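You operate a simulated robot arm through the tools that you are given. There is no shell and no other tool. Be economical: measure what you need, move in short steps, check, and stop when the job is done.

The job below is to be done with a simulated two-armed robot. You get a single attempt, and the scene is never put back.

JOB
On the fitting bench top, fold the wiping rag in half.

It is judged by the outcome, as a careful person would: the job done as asked, and still so three seconds after it is handed in. It fails if anything else is knocked over, pushed out of place, dropped, spilled or broken. Flat cloth is picked up by pressing the open fingertips on it (5 to 10 N) and closing them slowly along it; thin cloth reads only 2 to 8 mm in the jaws.

ROBOT AND FRAMES
Two 7-joint arms with two-finger parallel grippers on one trunk, on a base that drives. Base frame: it is fixed to the floor where the robot stands at the start and does not move with it; the origin is under the middle of the robot, x ahead of it, y to its left, z up; the surface under the hand at the start is at about z = 860. Units: mm, rad, N and s.
The left shoulder is at the start at [30, 119, 960], the right one opposite. With the tool pointing down near the work surface each hand reaches from about 280 to 680 mm from the robot's upright axis, wherever it stands, measured 20 degrees to its own side. Places, roughly: fitting bench top [500, 100, 900]. Payload 3.43 kg a hand.
The TCP of each hand is the grasp point between the finger pads, 30 mm short of the fingertips. In the tool frame z runs along the fingers and y along their closing line. The gripper opens to 94 mm. The fingers are 28 mm wide and 10 mm thick; the gripper's body (50 by 96 mm) begins 55 mm behind the TCP.
Orientation is told as [roll, pitch, yaw] about the base's x, y, z axes, in that order, counted from this pose: with the fingers straight down and closing along the base's y, the tool's x points along the base's -x, its y along +y and its z along -z.

CONTROLS
- The arms move only by the tool move_arm. It takes "left_series", "right_series" or both (then of equal length, played together; a hand with none holds still); each is a list of rows, each a list of 2 entries, a list of its own where there are three numbers: the shift along the tool's x, y, z in m, then the turn, a rotation vector about the tool's x, y, z in rad. In form: [[[dx, dy, dz], [ax, ay, az]], ...]. A call has 1 to 12 rows; each row shifts and turns the commanded pose from where the row before left it, along the tool's axes as they then stand. "left_gripper" and "right_gripper" are, for a hand that has rows, the opening, from 0 (shut) to 1 (fully open), set as the call begins (left out, the last holds). Each row takes 0.2 s and may step no farther than 50 mm and 0.15 rad from the row before; otherwise, or with a gripper value out of range, the whole call is refused. Where a pose cannot be reached the arm comes as near as it can. A force on the tool above 40 N (or 10 N above the force at the start of the call, whichever is more), or a blocked arm, ends the call early, and 0.2 s more pass. The fingers move at their own pace (about 72 mm/s each) and stop on an object; they squeeze with about 37 N. The grip force told is the motor's: it shows also when the fingers shut on nothing. Time passes only in rows, and 0.2 s behind the last, so rows that do not move let the fingers close. It gives the time, the measured TCP pose, the force on the tool (base axes), the opening and the grip force at its end, in the units of the frame above (readings bear some noise), with the torque about the TCP (base axes, N m) and any sound that the robot's microphone picked up.
- Cameras (640 x 400 px; columns grow to the right, rows downward): "scene" is now at [42.4, -11, 1654.5]; the picture's right is [0.03, -1.00, 0.00], its down [-0.82, -0.03, -0.57] and it looks along [0.57, 0.02, -0.82] (base axes); focal length 248 px, centre (320, 200). "left" rides on the left gripper at [76, -14, -103] in its tool frame; the picture's right is [0.18, 0.98, 0.00], its down [-0.75, 0.14, -0.64] and it looks along [-0.63, 0.12, 0.77] (tool axes); focal length 243 px, centre (320, 200). "right" rides on the right gripper at [76, 14, -103] in its tool frame; the picture's right is [-0.18, 0.98, 0.00], its down [-0.75, -0.14, -0.64] and it looks along [-0.63, -0.12, 0.77] (tool axes); focal length 243 px, centre (320, 200).
- camera(camera): a new picture of that camera. The clock stands still meanwhile.
- lift_body(by): slides the trunk up (or, below 0, down) by that many mm; the arms and the scene camera ride with it, the base frame stays. It gives what a move gives, with no picture.
- drive_base(legs): drives the robot by 1 to 6 legs, each [ahead, turn to the left] in mm and rad, along the robot's own axes; the way and the turn of a leg run together, so that a leg with both is an arc; at most 1500 mm and 3.142 rad a leg. The arms and the cameras ride along, it lands a little off, and it stops where it bumps. It gives what a move gives.
- pan_tilt(pan, tilt): turns the head with the scene camera to pan (to the left, within 2.496 rad either way) and tilt (down, from -0.506 to 1.204), counted from straight ahead of the robot. It gives what a move gives.
- point_at(camera, pixels): there is no depth. For up to 12 entries [column, row, z] of the newest picture of that camera ("zoom" is the newest enlarged one), the place [x, y] in the base frame at which the ray of that pixel passes the height z, good to about 3 mm, but the place of the scene camera against the robot may be out by one fixed shift of up to 18 mm in any direction. The clock stands still meanwhile.
- enlarge(camera, box): a new picture of the part [left, top, right, bottom] of that camera's present view, enlarged. The clock stands still meanwhile.
- job_done(): hands the job in; it is judged then, once.

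Work in short steps. Measure before you move; look again where a grasp or a placing could have gone wrong, and mend it. You have 80 turns and 78 pictures in all, those below and enlarged ones among them. Open the grippers and draw the arms clear of the work before you hand the job in, unless the task says otherwise; then end with one line.

The tools are called after "Emit:" as a command line: name --argument value ..., lists and objects as JSON in quotes. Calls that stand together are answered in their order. move_arm: Moves the arms, as the interface text tells. Its arguments: {"type":"object","properties":{"left_series":{"type":"array"},"left_gripper":{"type":"number"},"right_series":{"type":"array"},"right_gripper":{"type":"number"}},"required":[]} The other tools are called the same way: lift_body (by) slides the trunk up or down; drive_base (legs) drives the base; pan_tilt (pan, tilt) turns the head that bears the scene camera; camera (camera) takes a picture; point_at (camera, pixels) gives the place at which the rays of pixels pass given heights; enlarge (camera, box) takes an enlarged picture of a part of a camera's view; job_done () hands the job in.

At the start:

```text
time: 0.0
left_eef_pos: [514.5, 329.8, 1010.3]
left_ee_rot: [0.001, 0.001, 0.0]
left_wrist_force: [-0.6, 0.1, 0.0]
left_moment: [0.01, 0.02, 0.0]
left_gripper_width: 94.4
left_finger_force: 0.1
right_eef_pos: [357.3, -67.0, 1053.1]
right_ee_rot: [0.0, 0.001, 0.0]
right_wrist_force: [-0.1, -0.4, 0.8]
right_moment: [0.04, -0.01, 0.03]
right_gripper_width: 93.7
right_finger_force: 0.1
trunk travel left (down, up): [-225.0, 185.0]
robot x, y, heading: [0.1, 0.2, 0.0]
head pan, tilt: [0.033, 0.963]
```

scene: 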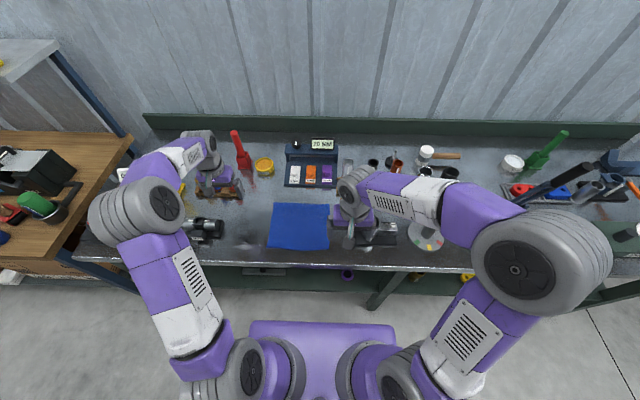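
right: 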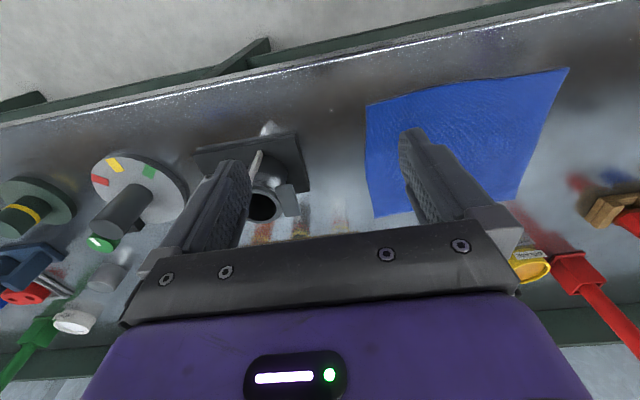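
left: 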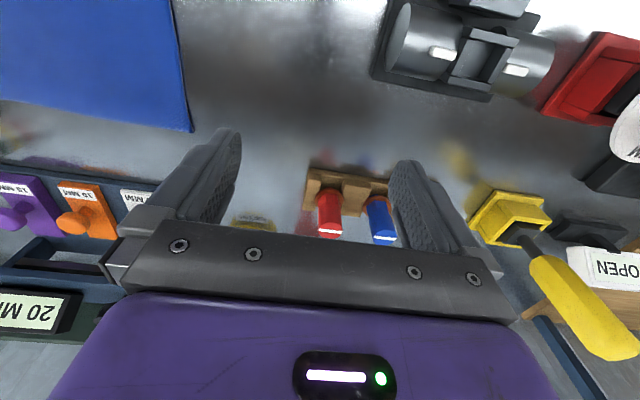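

The blue rag lies at about (270-330, 203-250) in the scene picture. I enlarge it and measure its corners.

Emit:
enlarge --camera "scene" --box '[160, 130, 448, 310]'

Emit:
point_at --camera "right" --pixels '[[365, 105, 860], [568, 68, 860], [515, 199, 860], [374, 217, 860], [300, 135, 860], [330, 55, 860]]'

Emit:
point_at --camera "scene" --pixels '[[275, 203, 860], [327, 205, 860], [329, 249, 860], [268, 247, 860], [330, 264, 860], [223, 215, 860]]'

```text
2.22 times, centred on (304, 220) of scene
```

zoom: 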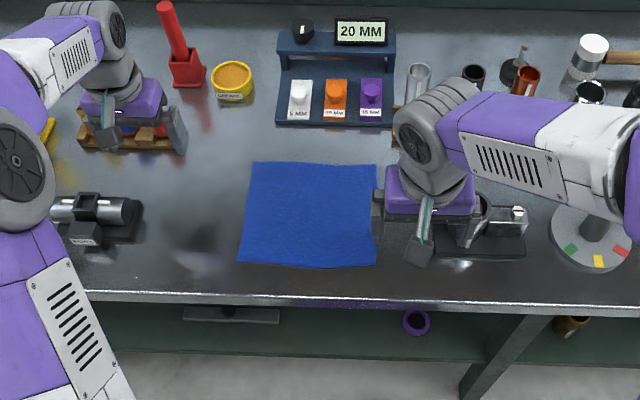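

```text
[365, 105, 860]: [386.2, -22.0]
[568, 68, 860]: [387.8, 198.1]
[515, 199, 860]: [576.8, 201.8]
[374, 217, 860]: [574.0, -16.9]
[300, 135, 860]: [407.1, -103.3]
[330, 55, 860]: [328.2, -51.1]
```

```text
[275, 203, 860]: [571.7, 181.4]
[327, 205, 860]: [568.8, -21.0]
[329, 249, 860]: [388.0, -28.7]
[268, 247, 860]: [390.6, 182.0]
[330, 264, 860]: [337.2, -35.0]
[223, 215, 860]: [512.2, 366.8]
```

The rag spans about x 386–575 and y -20–200, and the surface height is uncertain (860–880). I'll fold the near edge over the far edge with both hands. First I raise the left hand a little and turn both so they close along x, with the cameras facing outward.

Emit:
move_arm --left_series '[[[0, 0, -0.04], [0, 0, 0]], [[0, 0, 0], [0, 0, 0.1428]], [[0, 0, 0], [0, 0, 0.1428]], [[0, 0, 0], [0, 0, 0.1428]], [[0, 0, 0], [0, 0, 0.1428]], [[0, 0, 0], [0, 0, 0.1428]], [[0, 0, 0], [0, 0, 0.1428]], [[0, 0, 0], [0, 0, 0.1428]], [[0, 0, 0], [0, 0, 0.1428]], [[0, 0, 0], [0, 0, 0.1428]], [[0, 0, 0], [0, 0, 0.1428]], [[0, 0, 0], [0, 0, 0.1428]]]' --right_series '[[[0, 0, 0], [0, 0, 0]], [[0, 0, 0], [0, 0, -0.1428]], [[0, 0, 0], [0, 0, -0.1428]], [[0, 0, 0], [0, 0, -0.1428]], [[0, 0, 0], [0, 0, -0.1428]], [[0, 0, 0], [0, 0, -0.1428]], [[0, 0, 0], [0, 0, -0.1428]], [[0, 0, 0], [0, 0, -0.1428]], [[0, 0, 0], [0, 0, -0.1428]], [[0, 0, 0], [0, 0, -0.1428]], [[0, 0, 0], [0, 0, -0.1428]], [[0, 0, 0], [0, 0, -0.1428]]]'

Emit:
camera --camera "scene"

Emit:
camera --camera "right"

Emit:
camera --camera "left"

```text
time: 2.6
left_eef_pos: [513.2, 328.8, 1049.9]
left_ee_rot: [-0.001, 0.002, -1.572]
left_wrist_force: [0.8, -0.2, -0.5]
left_moment: [0.01, 0.0, 0.0]
left_gripper_width: 94.0
left_finger_force: 0.1
right_eef_pos: [358.0, -68.8, 1051.4]
right_ee_rot: [0.001, 0.0, 1.573]
right_wrist_force: [-0.5, 0.1, 0.5]
right_moment: [-0.01, -0.01, 0.01]
right_gripper_width: 94.0
right_finger_force: 0.0
trunk travel left (down, up): [-225.0, 185.0]
robot x, y, heading: [0.2, -1.6, -0.003]
head pan, tilt: [0.033, 0.963]
```

```text
73 pictures are left
```

scene: 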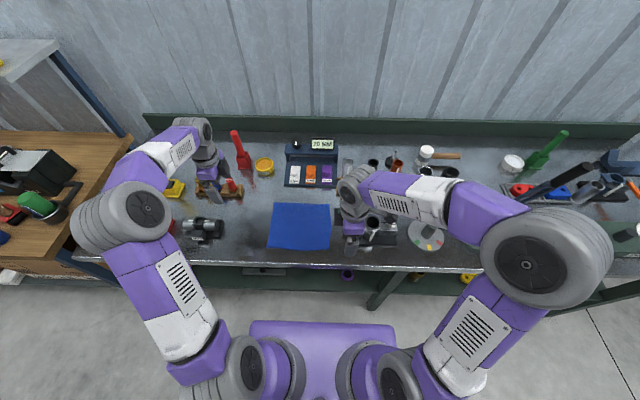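

```text
72 pictures are left
```

right: 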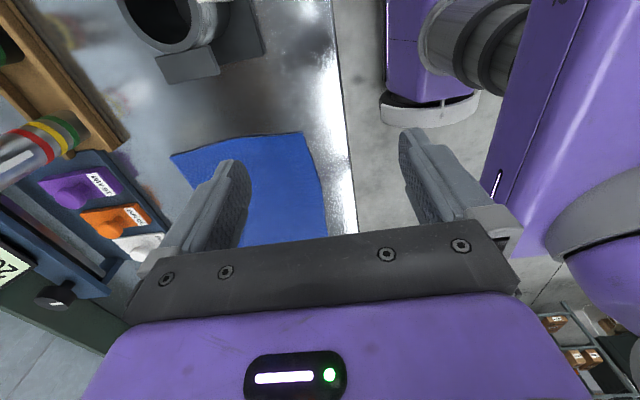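

```text
71 pictures are left
```

left: 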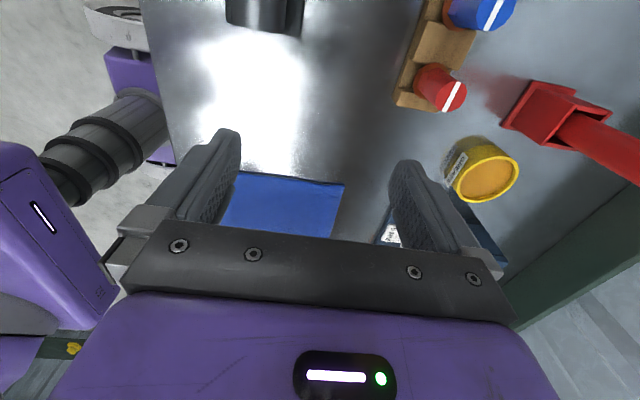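

Both hands are turned. I locate the rag corners again in these views, using two heights to settle the surface height.

Emit:
point_at --camera "right" --pixels '[[303, 133, 860], [303, 133, 885], [172, 157, 860], [172, 157, 885], [265, 55, 860], [327, 225, 860], [327, 225, 885]]'

Emit:
point_at --camera "left" --pixels '[[240, 171, 860], [240, 171, 885], [344, 184, 860], [344, 184, 885], [330, 237, 860], [330, 237, 885]]'

Emit:
enlarge --camera "scene" --box '[240, 150, 440, 275]'

```text
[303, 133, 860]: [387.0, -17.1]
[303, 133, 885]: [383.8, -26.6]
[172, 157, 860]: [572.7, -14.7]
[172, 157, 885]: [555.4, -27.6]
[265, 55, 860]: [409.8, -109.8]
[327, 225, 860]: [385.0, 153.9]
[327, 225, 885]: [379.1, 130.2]
```

```text
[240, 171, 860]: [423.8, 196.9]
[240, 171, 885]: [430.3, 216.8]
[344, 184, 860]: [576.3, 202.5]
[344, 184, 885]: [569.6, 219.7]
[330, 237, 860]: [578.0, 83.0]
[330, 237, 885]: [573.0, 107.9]
```

```text
3.20 times, centred on (340, 212) of scene
```

zoom: 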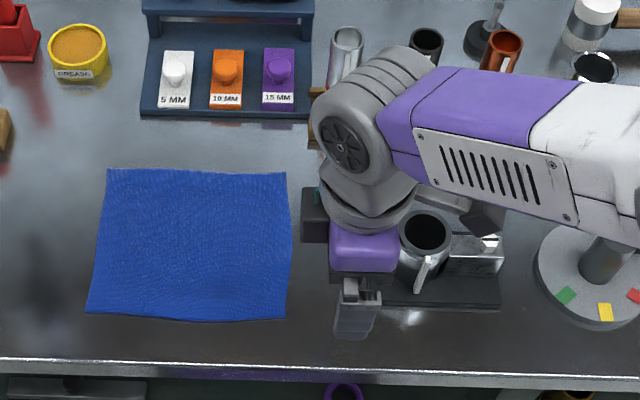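

At z=860 all views agree: rag corners are (387,-17), (388,198), (576,202) and (573,-15), so the bench is at z≈860. I bring both hands over points just inside the near corners (x 412; y 10 and 173) and down to TCP z 930, with the jaws about 33 mm open.

Emit:
move_arm --left_series '[[[-0.039, -0.0253, 0], [0, 0, 0]], [[-0.039, -0.0253, 0], [0, 0, 0]], [[-0.039, -0.0253, 0], [0, 0, 0]], [[-0.0388, -0.0253, 0], [0, 0, 0]], [[0, 0, 0.03], [0, 0, 0]], [[0, 0, 0.03], [0, 0, 0]], [[0, 0, 0.03], [0, 0, 0]], [[0, 0, 0.03], [0, 0, 0]]]' --right_series '[[[-0.0197, -0.0135, 0], [0, 0, 0]], [[-0.0197, -0.0135, 0], [0, 0, 0]], [[-0.0197, -0.0135, 0], [0, 0, 0]], [[-0.0197, -0.0135, 0], [0, 0, 0]], [[0, 0, 0.03], [0, 0, 0]], [[0, 0, 0.03], [0, 0, 0]], [[0, 0, 0.03], [0, 0, 0]], [[0, 0, 0.031], [0, 0, 0]]]' --left_gripper 0.35 --right_gripper 0.35

Emit:
camera --camera "right"

Emit:
camera --camera "left"

Emit:
camera --camera "scene"

```text
time: 4.4
left_eef_pos: [412.9, 174.7, 927.5]
left_ee_rot: [-0.001, 0.0, -1.57]
left_wrist_force: [0.7, -0.3, -0.7]
left_moment: [-0.01, 0.0, 0.03]
left_gripper_width: 32.7
left_finger_force: 0.0
right_eef_pos: [410.4, 11.1, 932.6]
right_ee_rot: [0.0, 0.0, 1.571]
right_wrist_force: [0.8, 0.7, -0.4]
right_moment: [-0.02, 0.01, 0.01]
right_gripper_width: 33.0
right_finger_force: 0.3
trunk travel left (down, up): [-225.0, 185.0]
robot x, y, heading: [-4.8, -3.4, 0.0]
head pan, tilt: [0.033, 0.963]
```

```text
69 pictures are left
```

right: 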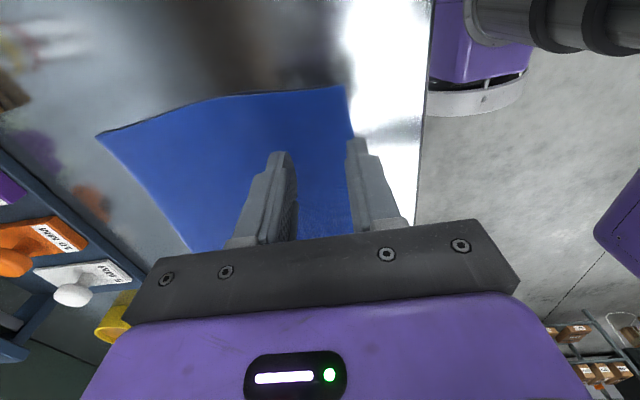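

```text
68 pictures are left
```

left: 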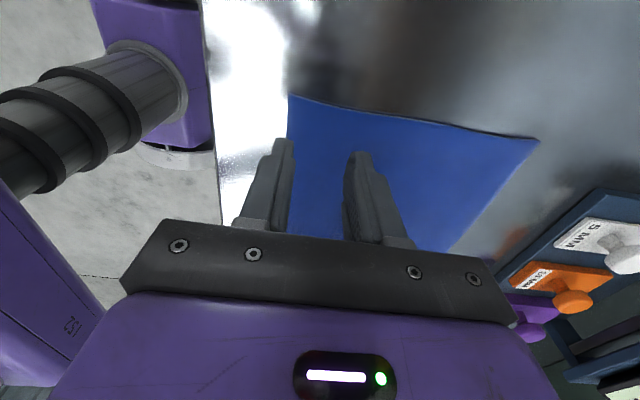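

```text
67 pictures are left
```

scene: 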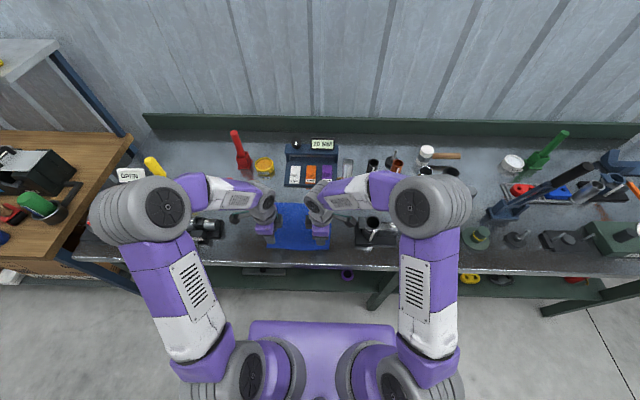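

The fingers straddle the near edge as planned and nothing is in the way. I lower both to just above contact, TCP z≈893.

Emit:
move_arm --left_series '[[[0, 0, 0.017], [0, 0, 0]], [[0, 0, 0.017], [0, 0, 0]], [[0, 0, 0], [0, 0, 0]]]' --right_series '[[[0, 0, 0.02], [0, 0, 0]], [[0, 0, 0.02], [0, 0, 0]], [[0, 0, 0], [0, 0, 0]]]'

Emit:
camera --camera "right"

Emit:
camera --camera "left"

```text
time: 5.2
left_eef_pos: [412.4, 174.1, 895.7]
left_ee_rot: [0.003, 0.001, -1.571]
left_wrist_force: [0.5, 0.2, 0.4]
left_moment: [0.0, -0.03, -0.02]
left_gripper_width: 33.1
left_finger_force: 0.0
right_eef_pos: [411.9, 11.9, 893.3]
right_ee_rot: [-0.003, -0.002, 1.569]
right_wrist_force: [-0.2, -3.7, 19.2]
right_moment: [-0.07, 0.04, 0.0]
right_gripper_width: 32.8
right_finger_force: 0.1
trunk travel left (down, up): [-225.0, 185.0]
robot x, y, heading: [1.0, -0.1, -0.0]
head pan, tilt: [0.033, 0.963]
```

```text
66 pictures are left
```

right: 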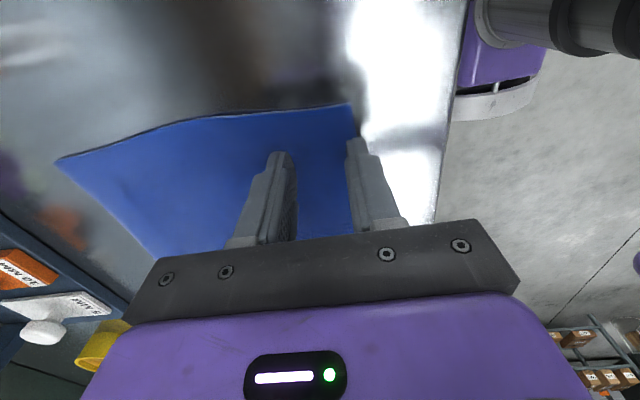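

```text
65 pictures are left
```

left: 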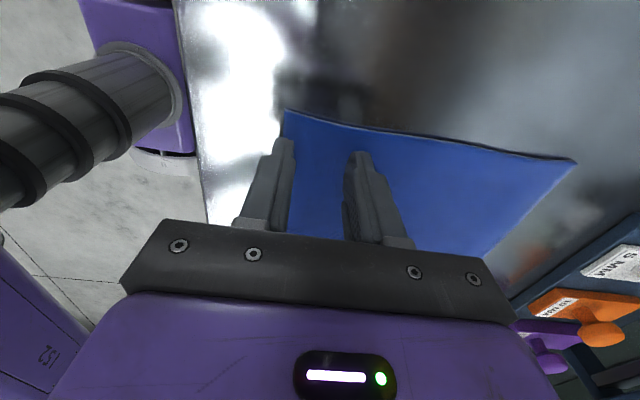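

The right hand is already pressing with 19 N, and the left is just short of contact. I lift both slightly and shift them 5 mm inward (+x) so that both tips are on cloth.

Emit:
move_arm --left_series '[[[0, 0.005, 0], [0, 0, 0]], [[0, 0, 0.002], [0, 0, 0]], [[0, 0, 0], [0, 0, 0]]]' --right_series '[[[0, 0, -0.004], [0, 0, 0]], [[0, -0.005, 0], [0, 0, 0]], [[0, 0, 0.0015], [0, 0, 0]]]'

```text
time: 6.0
left_eef_pos: [417.3, 174.4, 894.3]
left_ee_rot: [0.002, 0.0, -1.569]
left_wrist_force: [-0.6, -0.6, 1.8]
left_moment: [0.02, -0.01, -0.02]
left_gripper_width: 32.6
left_finger_force: 0.0
right_eef_pos: [416.8, 11.2, 892.7]
right_ee_rot: [0.001, -0.002, 1.571]
right_wrist_force: [-1.2, 0.7, 3.5]
right_moment: [0.01, 0.05, -0.01]
right_gripper_width: 32.9
right_finger_force: 0.0
trunk travel left (down, up): [-225.0, 185.0]
robot x, y, heading: [-0.5, 1.1, -0.0]
head pan, tilt: [0.033, 0.963]
```

Light contact on both (1.8 N and 3.5 N). I press a little more.

Emit:
move_arm --left_series '[[[0, 0, 0.001], [0, 0, 0]], [[0, 0, 0], [0, 0, 0]]]' --right_series '[[[0, 0, 0.0005], [0, 0, 0]], [[0, 0, 0], [0, 0, 0]]]'

```text
time: 6.6
left_eef_pos: [417.7, 175.0, 893.1]
left_ee_rot: [0.001, 0.0, -1.571]
left_wrist_force: [-2.6, -0.2, 8.5]
left_moment: [0.01, 0.0, 0.03]
left_gripper_width: 32.4
left_finger_force: 0.0
right_eef_pos: [415.4, 11.2, 893.8]
right_ee_rot: [-0.001, -0.001, 1.571]
right_wrist_force: [0.7, 1.0, 4.4]
right_moment: [0.04, -0.03, 0.02]
right_gripper_width: 32.8
right_finger_force: 0.0
trunk travel left (down, up): [-225.0, 185.0]
robot x, y, heading: [1.2, 2.1, 0.004]
head pan, tilt: [0.033, 0.963]
```

Left presses with 8.5 N and right with 4.4 N. I add a little on the right and begin closing both slowly.

Emit:
move_arm --left_series '[[[0, 0, 0], [0, 0, 0]], [[0, 0, 0], [0, 0, 0]]]' --right_series '[[[0, 0, 0.0006], [0, 0, 0]], [[0, 0, 0], [0, 0, 0]]]' --left_gripper 0.27 --right_gripper 0.27

Emit:
move_arm --left_series '[[[0, 0, 0], [0, 0, 0]]]' --right_series '[[[0, 0, 0], [0, 0, 0]]]' --left_gripper 0.19 --right_gripper 0.19

Emit:
camera --camera "right"

Emit:
camera --camera "left"

```text
time: 7.2
left_eef_pos: [418.2, 172.8, 893.9]
left_ee_rot: [0.002, 0.0, -1.571]
left_wrist_force: [1.9, -0.1, 7.3]
left_moment: [0.01, -0.05, -0.02]
left_gripper_width: 24.9
left_finger_force: 0.0
right_eef_pos: [415.8, 10.9, 893.0]
right_ee_rot: [-0.001, -0.001, 1.571]
right_wrist_force: [-0.1, -0.6, 8.8]
right_moment: [0.02, 0.0, 0.0]
right_gripper_width: 24.2
right_finger_force: 0.1
trunk travel left (down, up): [-225.0, 185.0]
robot x, y, heading: [0.4, 1.5, 0.004]
head pan, tilt: [0.033, 0.963]
```

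```text
time: 7.6
left_eef_pos: [417.9, 172.8, 893.7]
left_ee_rot: [0.004, 0.001, -1.572]
left_wrist_force: [1.2, -0.4, 8.1]
left_moment: [-0.01, -0.06, 0.03]
left_gripper_width: 18.1
left_finger_force: 0.0
right_eef_pos: [416.5, 11.2, 894.1]
right_ee_rot: [-0.002, -0.001, 1.571]
right_wrist_force: [0.4, 1.4, 10.0]
right_moment: [0.05, 0.01, 0.02]
right_gripper_width: 17.1
right_finger_force: 0.0
trunk travel left (down, up): [-225.0, 185.0]
robot x, y, heading: [1.9, -2.8, -0.003]
head pan, tilt: [0.033, 0.963]
```

```text
64 pictures are left
```

right: 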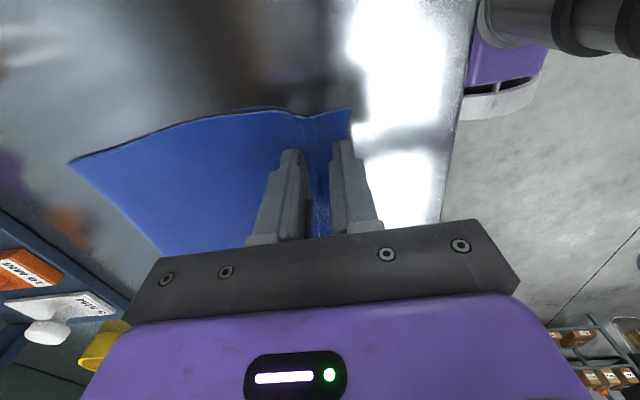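

```text
63 pictures are left
```

left: 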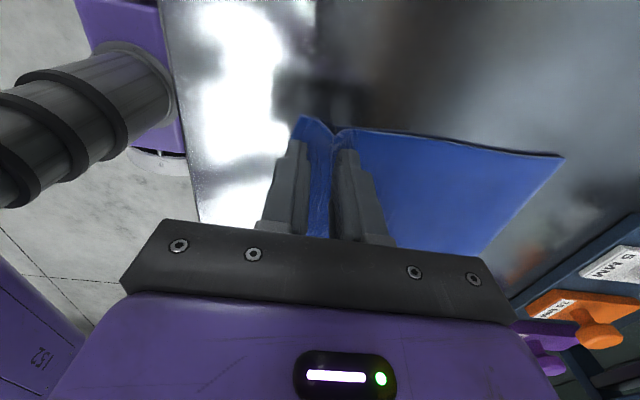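

The cloth ridges up between the fingers of both hands. I keep closing in steps.

Emit:
move_arm --left_series '[[[0, 0, 0], [0, 0, 0]]]' --right_series '[[[0, 0, 0], [0, 0, 0]]]' --left_gripper 0.11 --right_gripper 0.11

Emit:
move_arm --left_series '[[[0, 0, 0], [0, 0, 0]], [[0, 0, 0], [0, 0, 0]], [[0, 0, 0], [0, 0, 0]]]' --right_series '[[[0, 0, 0], [0, 0, 0]], [[0, 0, 0], [0, 0, 0]], [[0, 0, 0], [0, 0, 0]]]' --left_gripper 0.0 --right_gripper 0.0

Emit:
camera --camera "right"

Emit:
camera --camera "left"

```text
time: 8.0
left_eef_pos: [415.9, 175.5, 894.5]
left_ee_rot: [0.002, 0.0, -1.57]
left_wrist_force: [0.0, -1.6, 9.7]
left_moment: [-0.03, 0.01, -0.03]
left_gripper_width: 12.0
left_finger_force: 5.9
right_eef_pos: [415.2, 10.9, 893.9]
right_ee_rot: [-0.001, -0.001, 1.569]
right_wrist_force: [-1.5, 0.5, 11.3]
right_moment: [0.03, 0.03, 0.03]
right_gripper_width: 10.9
right_finger_force: 1.2
trunk travel left (down, up): [-225.0, 185.0]
robot x, y, heading: [1.6, -1.1, 0.003]
head pan, tilt: [0.033, 0.963]
```

```text
time: 8.8
left_eef_pos: [418.2, 174.1, 894.7]
left_ee_rot: [0.002, -0.001, -1.571]
left_wrist_force: [-1.3, -2.3, 11.1]
left_moment: [-0.01, 0.01, 0.03]
left_gripper_width: 3.9
left_finger_force: 36.7
right_eef_pos: [415.3, 10.4, 894.3]
right_ee_rot: [0.0, -0.002, 1.57]
right_wrist_force: [-0.9, 1.8, 12.2]
right_moment: [0.02, -0.02, 0.07]
right_gripper_width: 2.7
right_finger_force: 37.5
trunk travel left (down, up): [-225.0, 185.0]
robot x, y, heading: [-1.4, -2.9, 0.003]
head pan, tilt: [0.033, 0.963]
```

```text
62 pictures are left
```

right: 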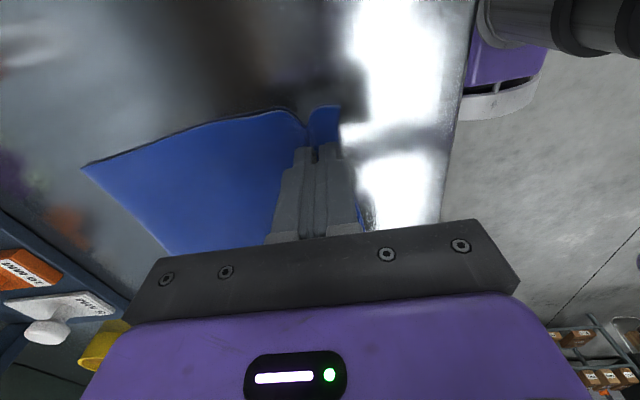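

```text
61 pictures are left
```

left: 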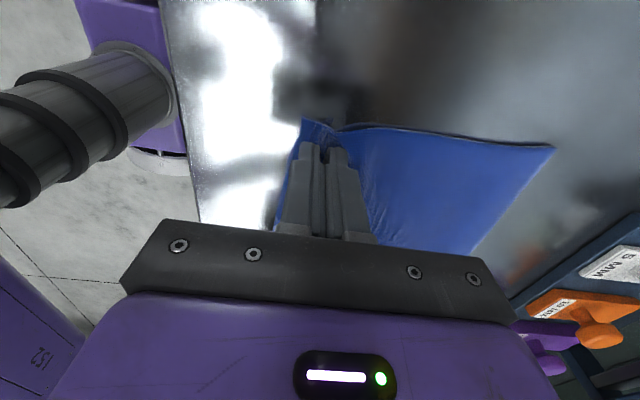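

Both jaws hold cloth (3.9 mm and 2.7 mm). I lift both 50 mm and look.

Emit:
move_arm --left_series '[[[0, 0, -0.015], [0, 0, 0]], [[0, 0, -0.015], [0, 0, 0]], [[0, 0.01, -0.02], [0, 0, 0]], [[0, 0, 0], [0, 0, 0]]]' --right_series '[[[0, 0, -0.015], [0, 0, 0]], [[0, 0, -0.015], [0, 0, 0]], [[0, -0.01, -0.02], [0, 0, 0]], [[0, 0, 0], [0, 0, 0]]]'

Emit:
camera --camera "right"

Emit:
camera --camera "left"

Emit:
enlarge --camera "scene" --box '[220, 150, 420, 275]'

```text
time: 9.8
left_eef_pos: [428.2, 174.9, 941.6]
left_ee_rot: [-0.001, 0.0, -1.572]
left_wrist_force: [0.7, -0.8, 0.2]
left_moment: [-0.03, -0.01, 0.0]
left_gripper_width: 3.2
left_finger_force: 37.0
right_eef_pos: [425.3, 10.1, 943.0]
right_ee_rot: [0.001, -0.001, 1.57]
right_wrist_force: [0.0, 0.3, -0.2]
right_moment: [0.08, -0.03, 0.04]
right_gripper_width: 2.4
right_finger_force: 36.8
trunk travel left (down, up): [-225.0, 185.0]
robot x, y, heading: [3.9, 3.5, -0.004]
head pan, tilt: [0.033, 0.963]
```

```text
60 pictures are left
```

right: 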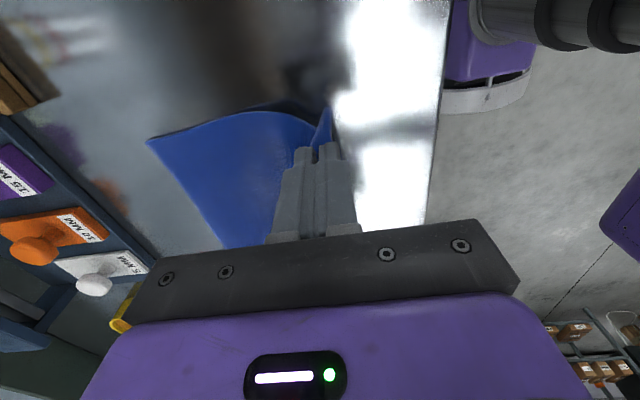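

```text
59 pictures are left
```

left: 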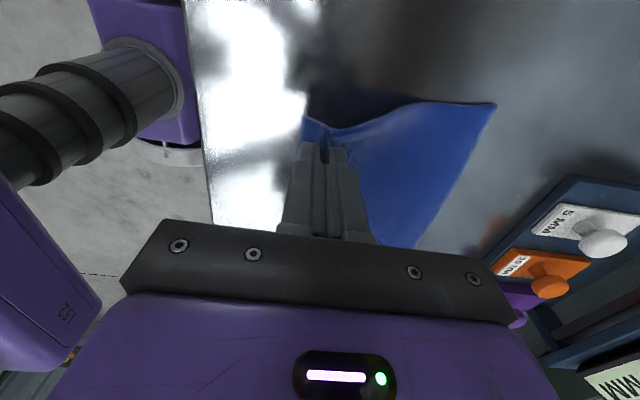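

```text
3.20 times, centred on (320, 212) of scene
```

zoom: 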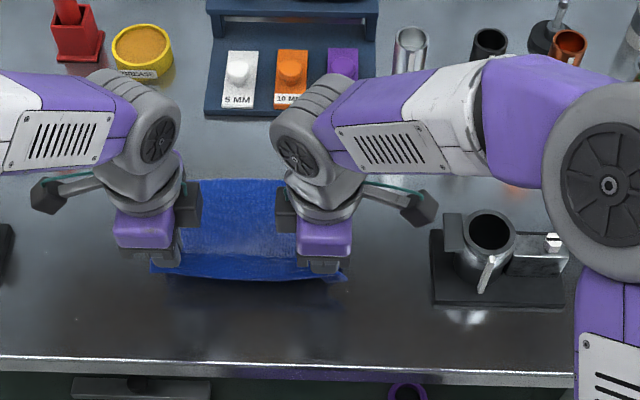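

Both grips hold, but the pinch leaves a free tail of about 20 mm that would curl back when folded over. I lay the edge down again, then re-grip right at the edge with a shorter tail.

Emit:
move_arm --left_series '[[[0, -0.014, 0.02], [0, 0, 0]], [[0, -0.006, 0.013], [0, 0, 0]], [[0, 0, 0.011], [0, 0, 0]], [[0, 0, 0], [0, 0, 0]]]' --right_series '[[[0, 0.014, 0.02], [0, 0, 0]], [[0, 0.006, 0.013], [0, 0, 0]], [[0, 0, 0.011], [0, 0, 0]], [[0, 0, 0], [0, 0, 0]]]'

Emit:
move_arm --left_series '[[[0, 0, 0], [0, 0, 0]], [[0, 0, 0], [0, 0, 0]], [[0, 0, -0.02], [0, 0, 0]], [[0, 0, -0.03], [0, 0, 0]], [[0, 0, 0], [0, 0, 0]]]' --right_series '[[[0, 0, 0], [0, 0, 0]], [[0, 0, 0], [0, 0, 0]], [[0, 0, -0.02], [0, 0, 0]], [[0, 0, -0.03], [0, 0, 0]], [[0, 0, 0], [0, 0, 0]]]' --left_gripper 0.3 --right_gripper 0.3

Emit:
camera --camera "right"

Emit:
camera --camera "left"

Emit:
enlarge --camera "scene" --box '[220, 150, 420, 275]'

```text
time: 10.8
left_eef_pos: [409.1, 174.2, 900.2]
left_ee_rot: [0.001, -0.001, -1.572]
left_wrist_force: [0.8, -1.8, 1.8]
left_moment: [-0.08, -0.06, 0.0]
left_gripper_width: 3.4
left_finger_force: 36.6
right_eef_pos: [405.5, 10.9, 898.6]
right_ee_rot: [0.0, 0.0, 1.57]
right_wrist_force: [-0.6, 0.4, 1.1]
right_moment: [0.02, -0.05, 0.07]
right_gripper_width: 2.3
right_finger_force: 36.5
trunk travel left (down, up): [-225.0, 185.0]
robot x, y, heading: [1.0, 1.1, 0.0]
head pan, tilt: [0.033, 0.963]
```

```text
time: 12.0
left_eef_pos: [409.1, 173.0, 950.2]
left_ee_rot: [-0.001, -0.001, -1.571]
left_wrist_force: [0.5, -0.1, 0.6]
left_moment: [-0.04, 0.0, -0.01]
left_gripper_width: 28.1
left_finger_force: 0.1
right_eef_pos: [405.4, 11.1, 950.2]
right_ee_rot: [0.0, 0.0, 1.57]
right_wrist_force: [0.8, 1.0, 0.5]
right_moment: [-0.02, 0.03, -0.01]
right_gripper_width: 28.5
right_finger_force: 0.1
trunk travel left (down, up): [-225.0, 185.0]
robot x, y, heading: [-0.9, -0.6, 0.004]
head pan, tilt: [0.033, 0.963]
```

```text
57 pictures are left
```

right: 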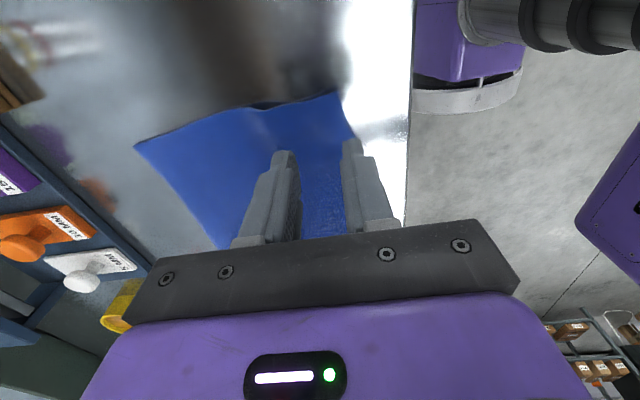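

```text
56 pictures are left
```

left: 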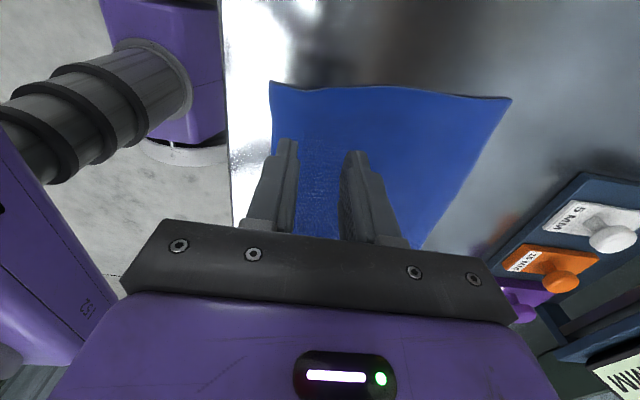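

```text
3.20 times, centred on (320, 212) of scene
```

zoom: 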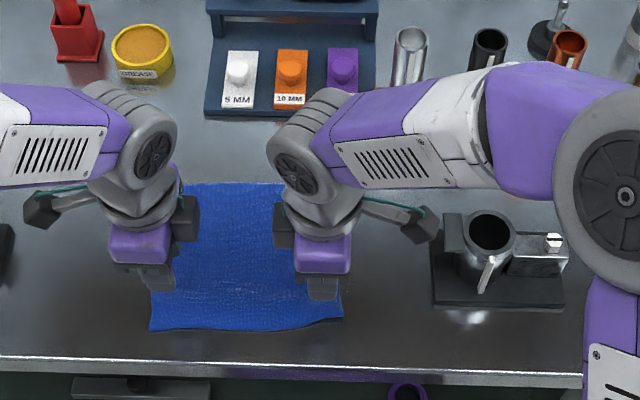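

The pinch springs flat when released. I measure where the near edge lies now.

Emit:
point_at --camera "right" --pixels '[[340, 92, 860], [354, 137, 860], [135, 145, 860], [220, 246, 860]]'

Emit:
point_at --camera "left" --pixels '[[270, 82, 860], [273, 145, 860], [511, 98, 860], [425, 246, 860]]'

Emit:
point_at --camera "zoom" --pixels '[[150, 330, 860], [245, 331, 860], [343, 318, 860], [184, 183, 860], [270, 183, 860]]'

```text
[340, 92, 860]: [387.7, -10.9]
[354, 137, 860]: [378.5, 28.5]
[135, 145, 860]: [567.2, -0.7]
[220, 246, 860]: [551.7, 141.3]
```

```text
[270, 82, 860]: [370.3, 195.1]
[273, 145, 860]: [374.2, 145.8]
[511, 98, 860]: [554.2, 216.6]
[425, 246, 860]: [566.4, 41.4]
```

```text
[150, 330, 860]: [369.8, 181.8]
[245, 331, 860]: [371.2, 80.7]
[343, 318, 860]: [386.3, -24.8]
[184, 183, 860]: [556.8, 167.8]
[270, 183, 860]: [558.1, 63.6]
```

The near edge is now at x≈382 under the right hand and x≈371 under the left. I set the jaws to ~21 mm with the outer finger overlapping the edge by ~8 mm (centres x=398 and 387), and go down to just above contact.

Emit:
move_arm --left_series '[[[0, -0.022, 0], [0, 0, 0]], [[0, 0, 0.02], [0, 0, 0]], [[0, 0, 0.02], [0, 0, 0]], [[0, 0, 0.0145], [0, 0, 0]], [[0, 0, 0], [0, 0, 0]]]' --right_series '[[[0, 0.0074, 0], [0, 0, 0]], [[0, 0, 0.02], [0, 0, 0]], [[0, 0, 0.02], [0, 0, 0]], [[0, 0, 0.0145], [0, 0, 0]], [[0, 0, 0], [0, 0, 0]]]' --left_gripper 0.22 --right_gripper 0.22

Emit:
camera --camera "right"

Emit:
camera --camera "left"

```text
time: 13.2
left_eef_pos: [386.7, 174.2, 894.1]
left_ee_rot: [0.003, 0.0, -1.571]
left_wrist_force: [0.3, 0.5, 0.3]
left_moment: [-0.02, -0.01, 0.02]
left_gripper_width: 20.7
left_finger_force: 0.1
right_eef_pos: [398.4, 10.0, 896.8]
right_ee_rot: [-0.002, 0.001, 1.571]
right_wrist_force: [-0.8, 0.0, 1.0]
right_moment: [-0.06, 0.01, 0.02]
right_gripper_width: 20.5
right_finger_force: 0.1
trunk travel left (down, up): [-225.0, 185.0]
robot x, y, heading: [0.5, 0.9, 0.001]
head pan, tilt: [0.033, 0.963]
```

```text
54 pictures are left
```

right: 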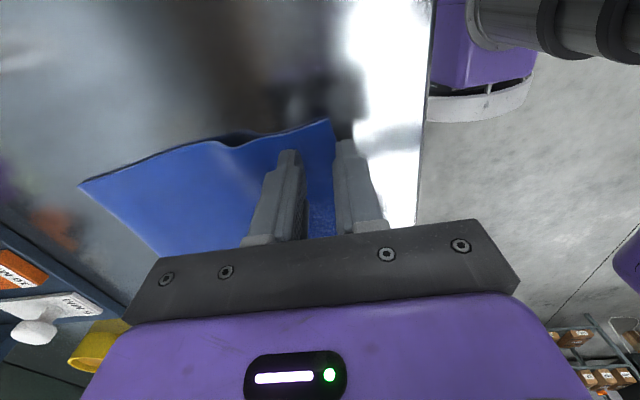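

```text
53 pictures are left
```

left: 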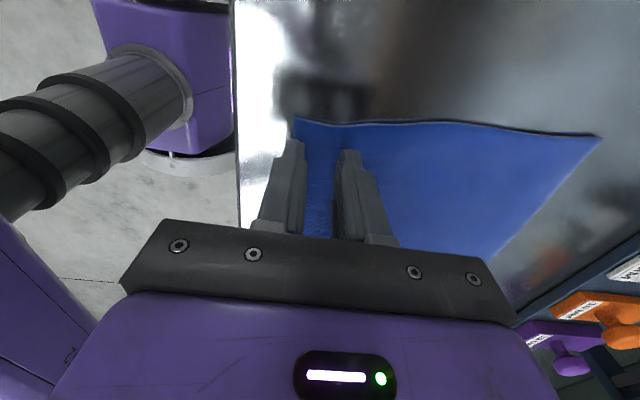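

The left finger overlaps the edge well, but the right one is nearly off it. I shift right by 5 mm and left by 1 mm inward and press gently.

Emit:
move_arm --left_series '[[[0, 0.001, 0], [0, 0, 0]], [[0, 0, 0.001], [0, 0, 0]], [[0, 0, 0], [0, 0, 0]]]' --right_series '[[[0, -0.005, 0], [0, 0, 0]], [[0, 0, 0.0015], [0, 0, 0]], [[0, 0, 0], [0, 0, 0]]]'

```text
time: 14.0
left_eef_pos: [387.7, 173.2, 894.7]
left_ee_rot: [0.003, -0.001, -1.57]
left_wrist_force: [0.0, -0.6, 2.2]
left_moment: [0.0, -0.05, -0.02]
left_gripper_width: 20.3
left_finger_force: 0.1
right_eef_pos: [403.2, 11.3, 894.4]
right_ee_rot: [0.001, 0.0, 1.571]
right_wrist_force: [-0.6, 0.8, 3.6]
right_moment: [0.01, -0.03, 0.02]
right_gripper_width: 20.4
right_finger_force: 0.0
trunk travel left (down, up): [-225.0, 185.0]
robot x, y, heading: [-1.1, -1.5, -0.003]
head pan, tilt: [0.033, 0.963]
```

Light contact. I press about 1 mm more on each.

Emit:
move_arm --left_series '[[[0, 0, 0.0011], [0, 0, 0]], [[0, 0, 0], [0, 0, 0]]]' --right_series '[[[0, 0, 0.0009], [0, 0, 0]], [[0, 0, 0], [0, 0, 0]]]'

Emit:
move_arm --left_series '[[[0, 0, 0], [0, 0, 0]]]' --right_series '[[[0, 0, 0], [0, 0, 0]]]' --left_gripper 0.16 --right_gripper 0.16

Emit:
move_arm --left_series '[[[0, 0, 0], [0, 0, 0]]]' --right_series '[[[0, 0, 0], [0, 0, 0]]]' --left_gripper 0.1 --right_gripper 0.1

Emit:
move_arm --left_series '[[[0, 0, 0], [0, 0, 0]], [[0, 0, 0], [0, 0, 0]], [[0, 0, 0], [0, 0, 0]]]' --right_series '[[[0, 0, 0], [0, 0, 0]], [[0, 0, 0], [0, 0, 0]], [[0, 0, 0], [0, 0, 0]]]' --left_gripper 0.0 --right_gripper 0.0

Emit:
camera --camera "right"

Emit:
camera --camera "left"

```text
time: 14.6
left_eef_pos: [388.9, 173.5, 893.1]
left_ee_rot: [0.003, 0.0, -1.57]
left_wrist_force: [0.9, -0.6, 7.9]
left_moment: [0.01, -0.1, 0.0]
left_gripper_width: 20.7
left_finger_force: 0.1
right_eef_pos: [403.2, 10.7, 893.3]
right_ee_rot: [-0.003, 0.002, 1.571]
right_wrist_force: [-1.6, 0.5, 8.2]
right_moment: [0.01, -0.02, 0.01]
right_gripper_width: 20.5
right_finger_force: 0.1
trunk travel left (down, up): [-225.0, 185.0]
robot x, y, heading: [-2.0, 0.3, 0.002]
head pan, tilt: [0.033, 0.963]
```

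```text
time: 15.0
left_eef_pos: [386.2, 173.2, 892.0]
left_ee_rot: [0.002, 0.001, -1.571]
left_wrist_force: [-0.9, -0.8, 10.7]
left_moment: [0.0, -0.01, 0.01]
left_gripper_width: 13.6
left_finger_force: 0.1
right_eef_pos: [402.6, 11.2, 893.7]
right_ee_rot: [-0.002, -0.001, 1.571]
right_wrist_force: [0.1, 0.5, 8.4]
right_moment: [0.04, -0.05, 0.03]
right_gripper_width: 13.9
right_finger_force: 0.1
trunk travel left (down, up): [-225.0, 185.0]
robot x, y, heading: [-1.3, 3.5, -0.002]
head pan, tilt: [0.033, 0.963]
```

```text
time: 15.4
left_eef_pos: [387.1, 173.6, 894.2]
left_ee_rot: [0.003, 0.0, -1.57]
left_wrist_force: [0.7, 1.0, 9.8]
left_moment: [-0.04, 0.01, -0.04]
left_gripper_width: 7.8
left_finger_force: 0.1
right_eef_pos: [404.5, 10.0, 893.5]
right_ee_rot: [-0.001, 0.001, 1.57]
right_wrist_force: [-0.2, 0.6, 10.9]
right_moment: [-0.03, -0.03, 0.02]
right_gripper_width: 7.8
right_finger_force: 0.0
trunk travel left (down, up): [-225.0, 185.0]
robot x, y, heading: [-0.8, 0.1, -0.003]
head pan, tilt: [0.033, 0.963]
```

```text
time: 16.2
left_eef_pos: [387.2, 173.9, 893.5]
left_ee_rot: [0.001, 0.001, -1.57]
left_wrist_force: [1.9, 0.6, 11.6]
left_moment: [-0.01, -0.09, -0.01]
left_gripper_width: 0.2
left_finger_force: 33.0
right_eef_pos: [403.5, 10.5, 892.2]
right_ee_rot: [0.0, -0.001, 1.571]
right_wrist_force: [3.3, 0.7, 13.0]
right_moment: [0.02, -0.11, 0.0]
right_gripper_width: 0.2
right_finger_force: 33.2
trunk travel left (down, up): [-225.0, 185.0]
robot x, y, heading: [-0.3, -1.6, -0.001]
head pan, tilt: [0.033, 0.963]
```

```text
52 pictures are left
```

right: 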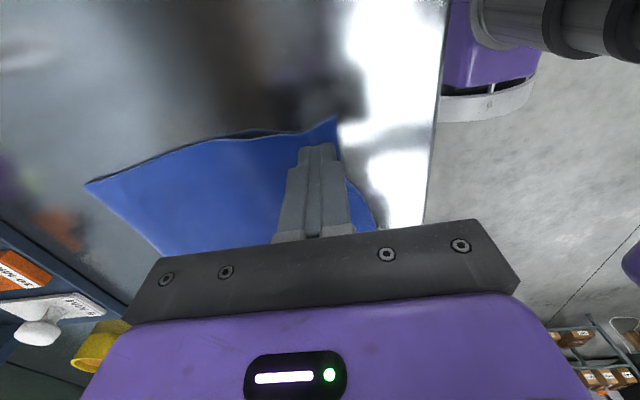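

```text
51 pictures are left
```

left: 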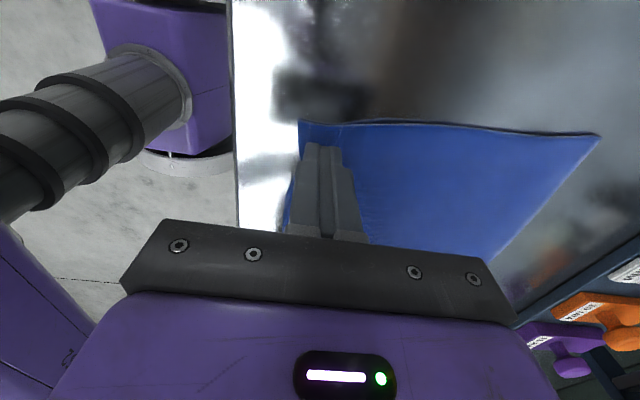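

The jaws read 0.2 mm, so no cloth was caught; the ridge was too small. I lift, open to 33 mm and look again.

Emit:
move_arm --left_series '[[[0, 0, -0.02], [0, 0, 0]], [[0, 0.008, 0], [0, 0, 0]], [[0, 0, 0], [0, 0, 0]]]' --right_series '[[[0, 0, -0.02], [0, 0, 0]], [[0, -0.005, 0], [0, 0, 0]], [[0, 0, 0], [0, 0, 0]]]' --left_gripper 0.37 --right_gripper 0.37

Emit:
camera --camera "right"

Emit:
camera --camera "left"

Emit:
enlarge --camera "scene" --box '[220, 150, 420, 275]'

```text
time: 17.0
left_eef_pos: [393.7, 173.5, 914.4]
left_ee_rot: [0.0, 0.001, -1.571]
left_wrist_force: [-0.1, -0.4, 0.2]
left_moment: [0.01, -0.04, 0.04]
left_gripper_width: 34.7
left_finger_force: 0.1
right_eef_pos: [409.1, 10.7, 912.4]
right_ee_rot: [0.0, -0.002, 1.572]
right_wrist_force: [-0.4, 1.4, 0.2]
right_moment: [0.0, 0.0, 0.02]
right_gripper_width: 34.8
right_finger_force: 0.0
trunk travel left (down, up): [-225.0, 185.0]
robot x, y, heading: [1.5, -1.2, 0.002]
head pan, tilt: [0.033, 0.963]
```

```text
50 pictures are left
```

right: 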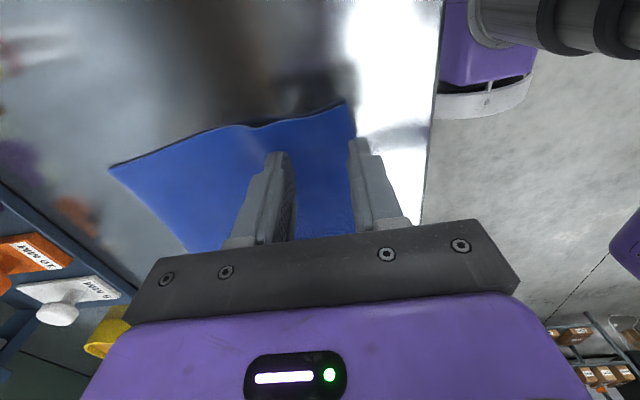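

```text
49 pictures are left
```

left: 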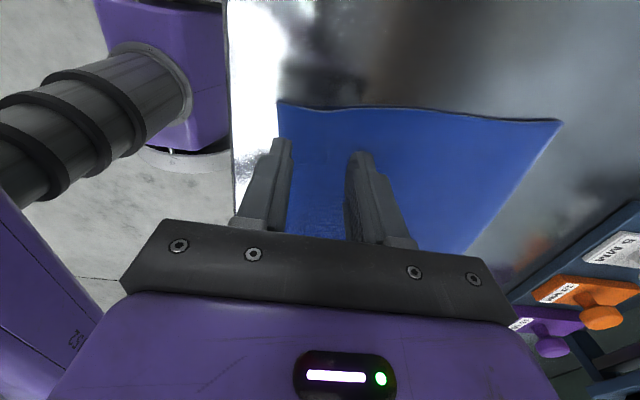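

```text
3.20 times, centred on (320, 212) of scene
```

zoom: 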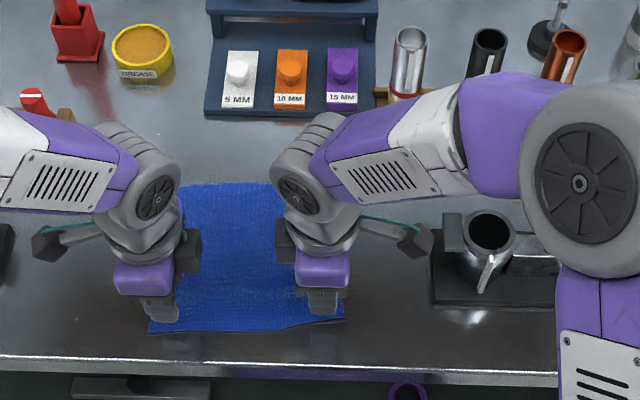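

The cloth is flat again, with its near edge close to where it was. I centre the jaws at x≈413 (right) and 402 (left), so both tips are on cloth, and press.

Emit:
move_arm --left_series '[[[0, 0.008, 0], [0, 0, 0]], [[0, 0, 0.018], [0, 0, 0]], [[0, 0, 0.0015], [0, 0, 0]], [[0, 0, 0], [0, 0, 0]]]' --right_series '[[[0, -0.004, 0], [0, 0, 0]], [[0, 0, 0.018], [0, 0, 0]], [[0, 0, 0.001], [0, 0, 0]], [[0, 0, 0], [0, 0, 0]]]'

Emit:
camera --camera "right"

Emit:
camera --camera "left"

```text
time: 18.0
left_eef_pos: [404.1, 173.7, 894.0]
left_ee_rot: [0.005, -0.001, -1.571]
left_wrist_force: [2.4, -0.2, 6.2]
left_moment: [0.02, -0.04, 0.02]
left_gripper_width: 34.9
left_finger_force: 0.0
right_eef_pos: [413.5, 11.3, 894.1]
right_ee_rot: [-0.001, -0.002, 1.571]
right_wrist_force: [1.1, 1.0, 5.7]
right_moment: [0.03, -0.04, -0.02]
right_gripper_width: 34.8
right_finger_force: 0.1
trunk travel left (down, up): [-225.0, 185.0]
robot x, y, heading: [3.0, 0.7, -0.001]
head pan, tilt: [0.033, 0.963]
```

```text
47 pictures are left
```

right: 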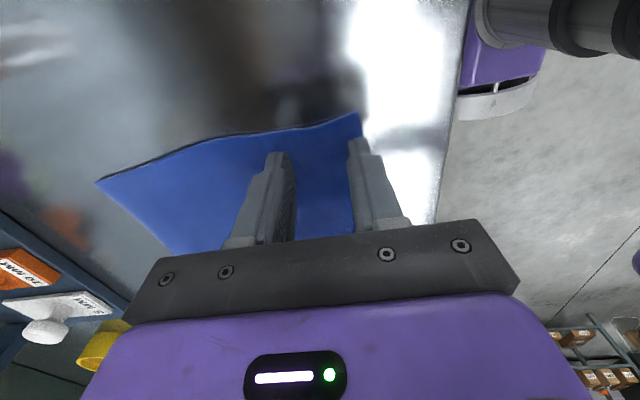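

```text
46 pictures are left
```

left: 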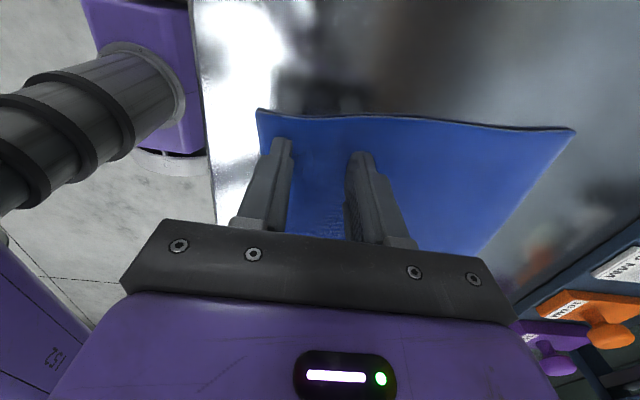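

The right hand sits as it did in the successful grip. The left is ~9 mm too far in, so I correct it and press again.

Emit:
move_arm --left_series '[[[0, 0, -0.006], [0, 0, 0]], [[0, -0.009, 0], [0, 0, 0]], [[0, 0, 0.006], [0, 0, 0]], [[0, 0, 0], [0, 0, 0]]]' --right_series '[[[0, 0, 0], [0, 0, 0]], [[0, 0, 0], [0, 0, 0]], [[0, 0, 0.0005], [0, 0, 0]], [[0, 0, 0], [0, 0, 0]]]'

Emit:
move_arm --left_series '[[[0, 0, 0.0002], [0, 0, 0]], [[0, 0, 0], [0, 0, 0]]]' --right_series '[[[0, 0, 0.0001], [0, 0, 0]], [[0, 0, 0], [0, 0, 0]]]' --left_gripper 0.27 --right_gripper 0.27

Emit:
move_arm --left_series '[[[0, 0, 0], [0, 0, 0]]]' --right_series '[[[0, 0, 0], [0, 0, 0]]]' --left_gripper 0.19 --right_gripper 0.19

Emit:
move_arm --left_series '[[[0, 0, 0], [0, 0, 0]]]' --right_series '[[[0, 0, 0], [0, 0, 0]]]' --left_gripper 0.11 --right_gripper 0.11

Emit:
move_arm --left_series '[[[0, 0, 0], [0, 0, 0]], [[0, 0, 0], [0, 0, 0]], [[0, 0, 0], [0, 0, 0]]]' --right_series '[[[0, 0, 0], [0, 0, 0]], [[0, 0, 0], [0, 0, 0]], [[0, 0, 0], [0, 0, 0]]]' --left_gripper 0.0 --right_gripper 0.0

Emit:
camera --camera "right"

Emit:
camera --camera "left"

```text
time: 19.0
left_eef_pos: [394.2, 173.2, 893.3]
left_ee_rot: [0.002, -0.001, -1.571]
left_wrist_force: [-0.7, 1.9, 9.9]
left_moment: [0.03, 0.0, 0.0]
left_gripper_width: 34.6
left_finger_force: 0.1
right_eef_pos: [413.6, 11.6, 894.9]
right_ee_rot: [-0.003, 0.002, 1.571]
right_wrist_force: [1.8, 1.3, 9.9]
right_moment: [0.03, -0.04, 0.01]
right_gripper_width: 34.7
right_finger_force: 0.1
trunk travel left (down, up): [-225.0, 185.0]
robot x, y, heading: [-2.0, -4.5, 0.003]
head pan, tilt: [0.033, 0.963]
```

```text
time: 19.6
left_eef_pos: [394.4, 172.8, 893.1]
left_ee_rot: [0.0, 0.0, -1.572]
left_wrist_force: [0.8, 0.4, 10.0]
left_moment: [-0.01, -0.06, 0.02]
left_gripper_width: 24.9
left_finger_force: 0.0
right_eef_pos: [412.2, 11.1, 893.8]
right_ee_rot: [-0.002, -0.001, 1.571]
right_wrist_force: [0.4, -0.5, 15.3]
right_moment: [-0.04, 0.02, -0.03]
right_gripper_width: 23.8
right_finger_force: 0.1
trunk travel left (down, up): [-225.0, 185.0]
robot x, y, heading: [-3.9, -2.9, -0.0]
head pan, tilt: [0.033, 0.963]
```

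```text
time: 20.0
left_eef_pos: [393.5, 174.2, 893.1]
left_ee_rot: [0.002, 0.0, -1.571]
left_wrist_force: [-1.1, 0.3, 12.3]
left_moment: [-0.07, -0.01, -0.01]
left_gripper_width: 16.7
left_finger_force: 0.1
right_eef_pos: [412.6, 11.8, 893.5]
right_ee_rot: [-0.003, 0.0, 1.571]
right_wrist_force: [1.0, -0.1, 14.1]
right_moment: [0.0, -0.04, -0.02]
right_gripper_width: 15.5
right_finger_force: 0.1
trunk travel left (down, up): [-225.0, 185.0]
robot x, y, heading: [-1.3, 3.7, -0.001]
head pan, tilt: [0.033, 0.963]
```

```text
time: 20.4
left_eef_pos: [393.7, 173.4, 893.4]
left_ee_rot: [0.001, 0.001, -1.573]
left_wrist_force: [1.1, -0.6, 12.5]
left_moment: [-0.06, -0.02, 0.0]
left_gripper_width: 10.3
left_finger_force: 0.0
right_eef_pos: [412.3, 10.7, 892.4]
right_ee_rot: [-0.001, -0.003, 1.57]
right_wrist_force: [0.1, 0.1, 14.8]
right_moment: [0.01, 0.0, 0.0]
right_gripper_width: 8.7
right_finger_force: 0.0
trunk travel left (down, up): [-225.0, 185.0]
robot x, y, heading: [-0.9, 1.4, 0.0]
head pan, tilt: [0.033, 0.963]
```

```text
time: 21.2
left_eef_pos: [393.3, 174.0, 893.7]
left_ee_rot: [0.004, -0.001, -1.571]
left_wrist_force: [3.4, -0.9, 14.8]
left_moment: [-0.07, -0.05, 0.02]
left_gripper_width: 4.4
left_finger_force: 36.7
right_eef_pos: [413.0, 10.6, 893.8]
right_ee_rot: [-0.002, 0.0, 1.57]
right_wrist_force: [-1.2, 0.7, 16.4]
right_moment: [0.01, -0.06, 0.05]
right_gripper_width: 4.4
right_finger_force: 36.4
trunk travel left (down, up): [-225.0, 185.0]
robot x, y, heading: [1.7, 1.8, -0.0]
head pan, tilt: [0.033, 0.963]
```

```text
45 pictures are left
```

right: 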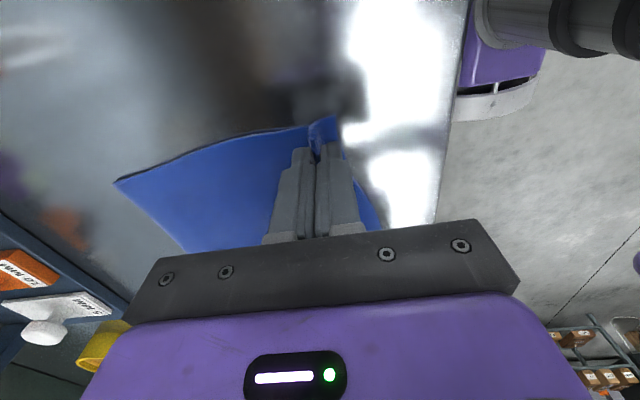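

```text
44 pictures are left
```

left: 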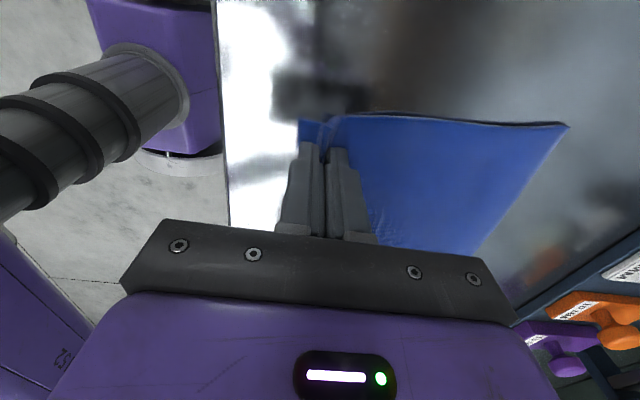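

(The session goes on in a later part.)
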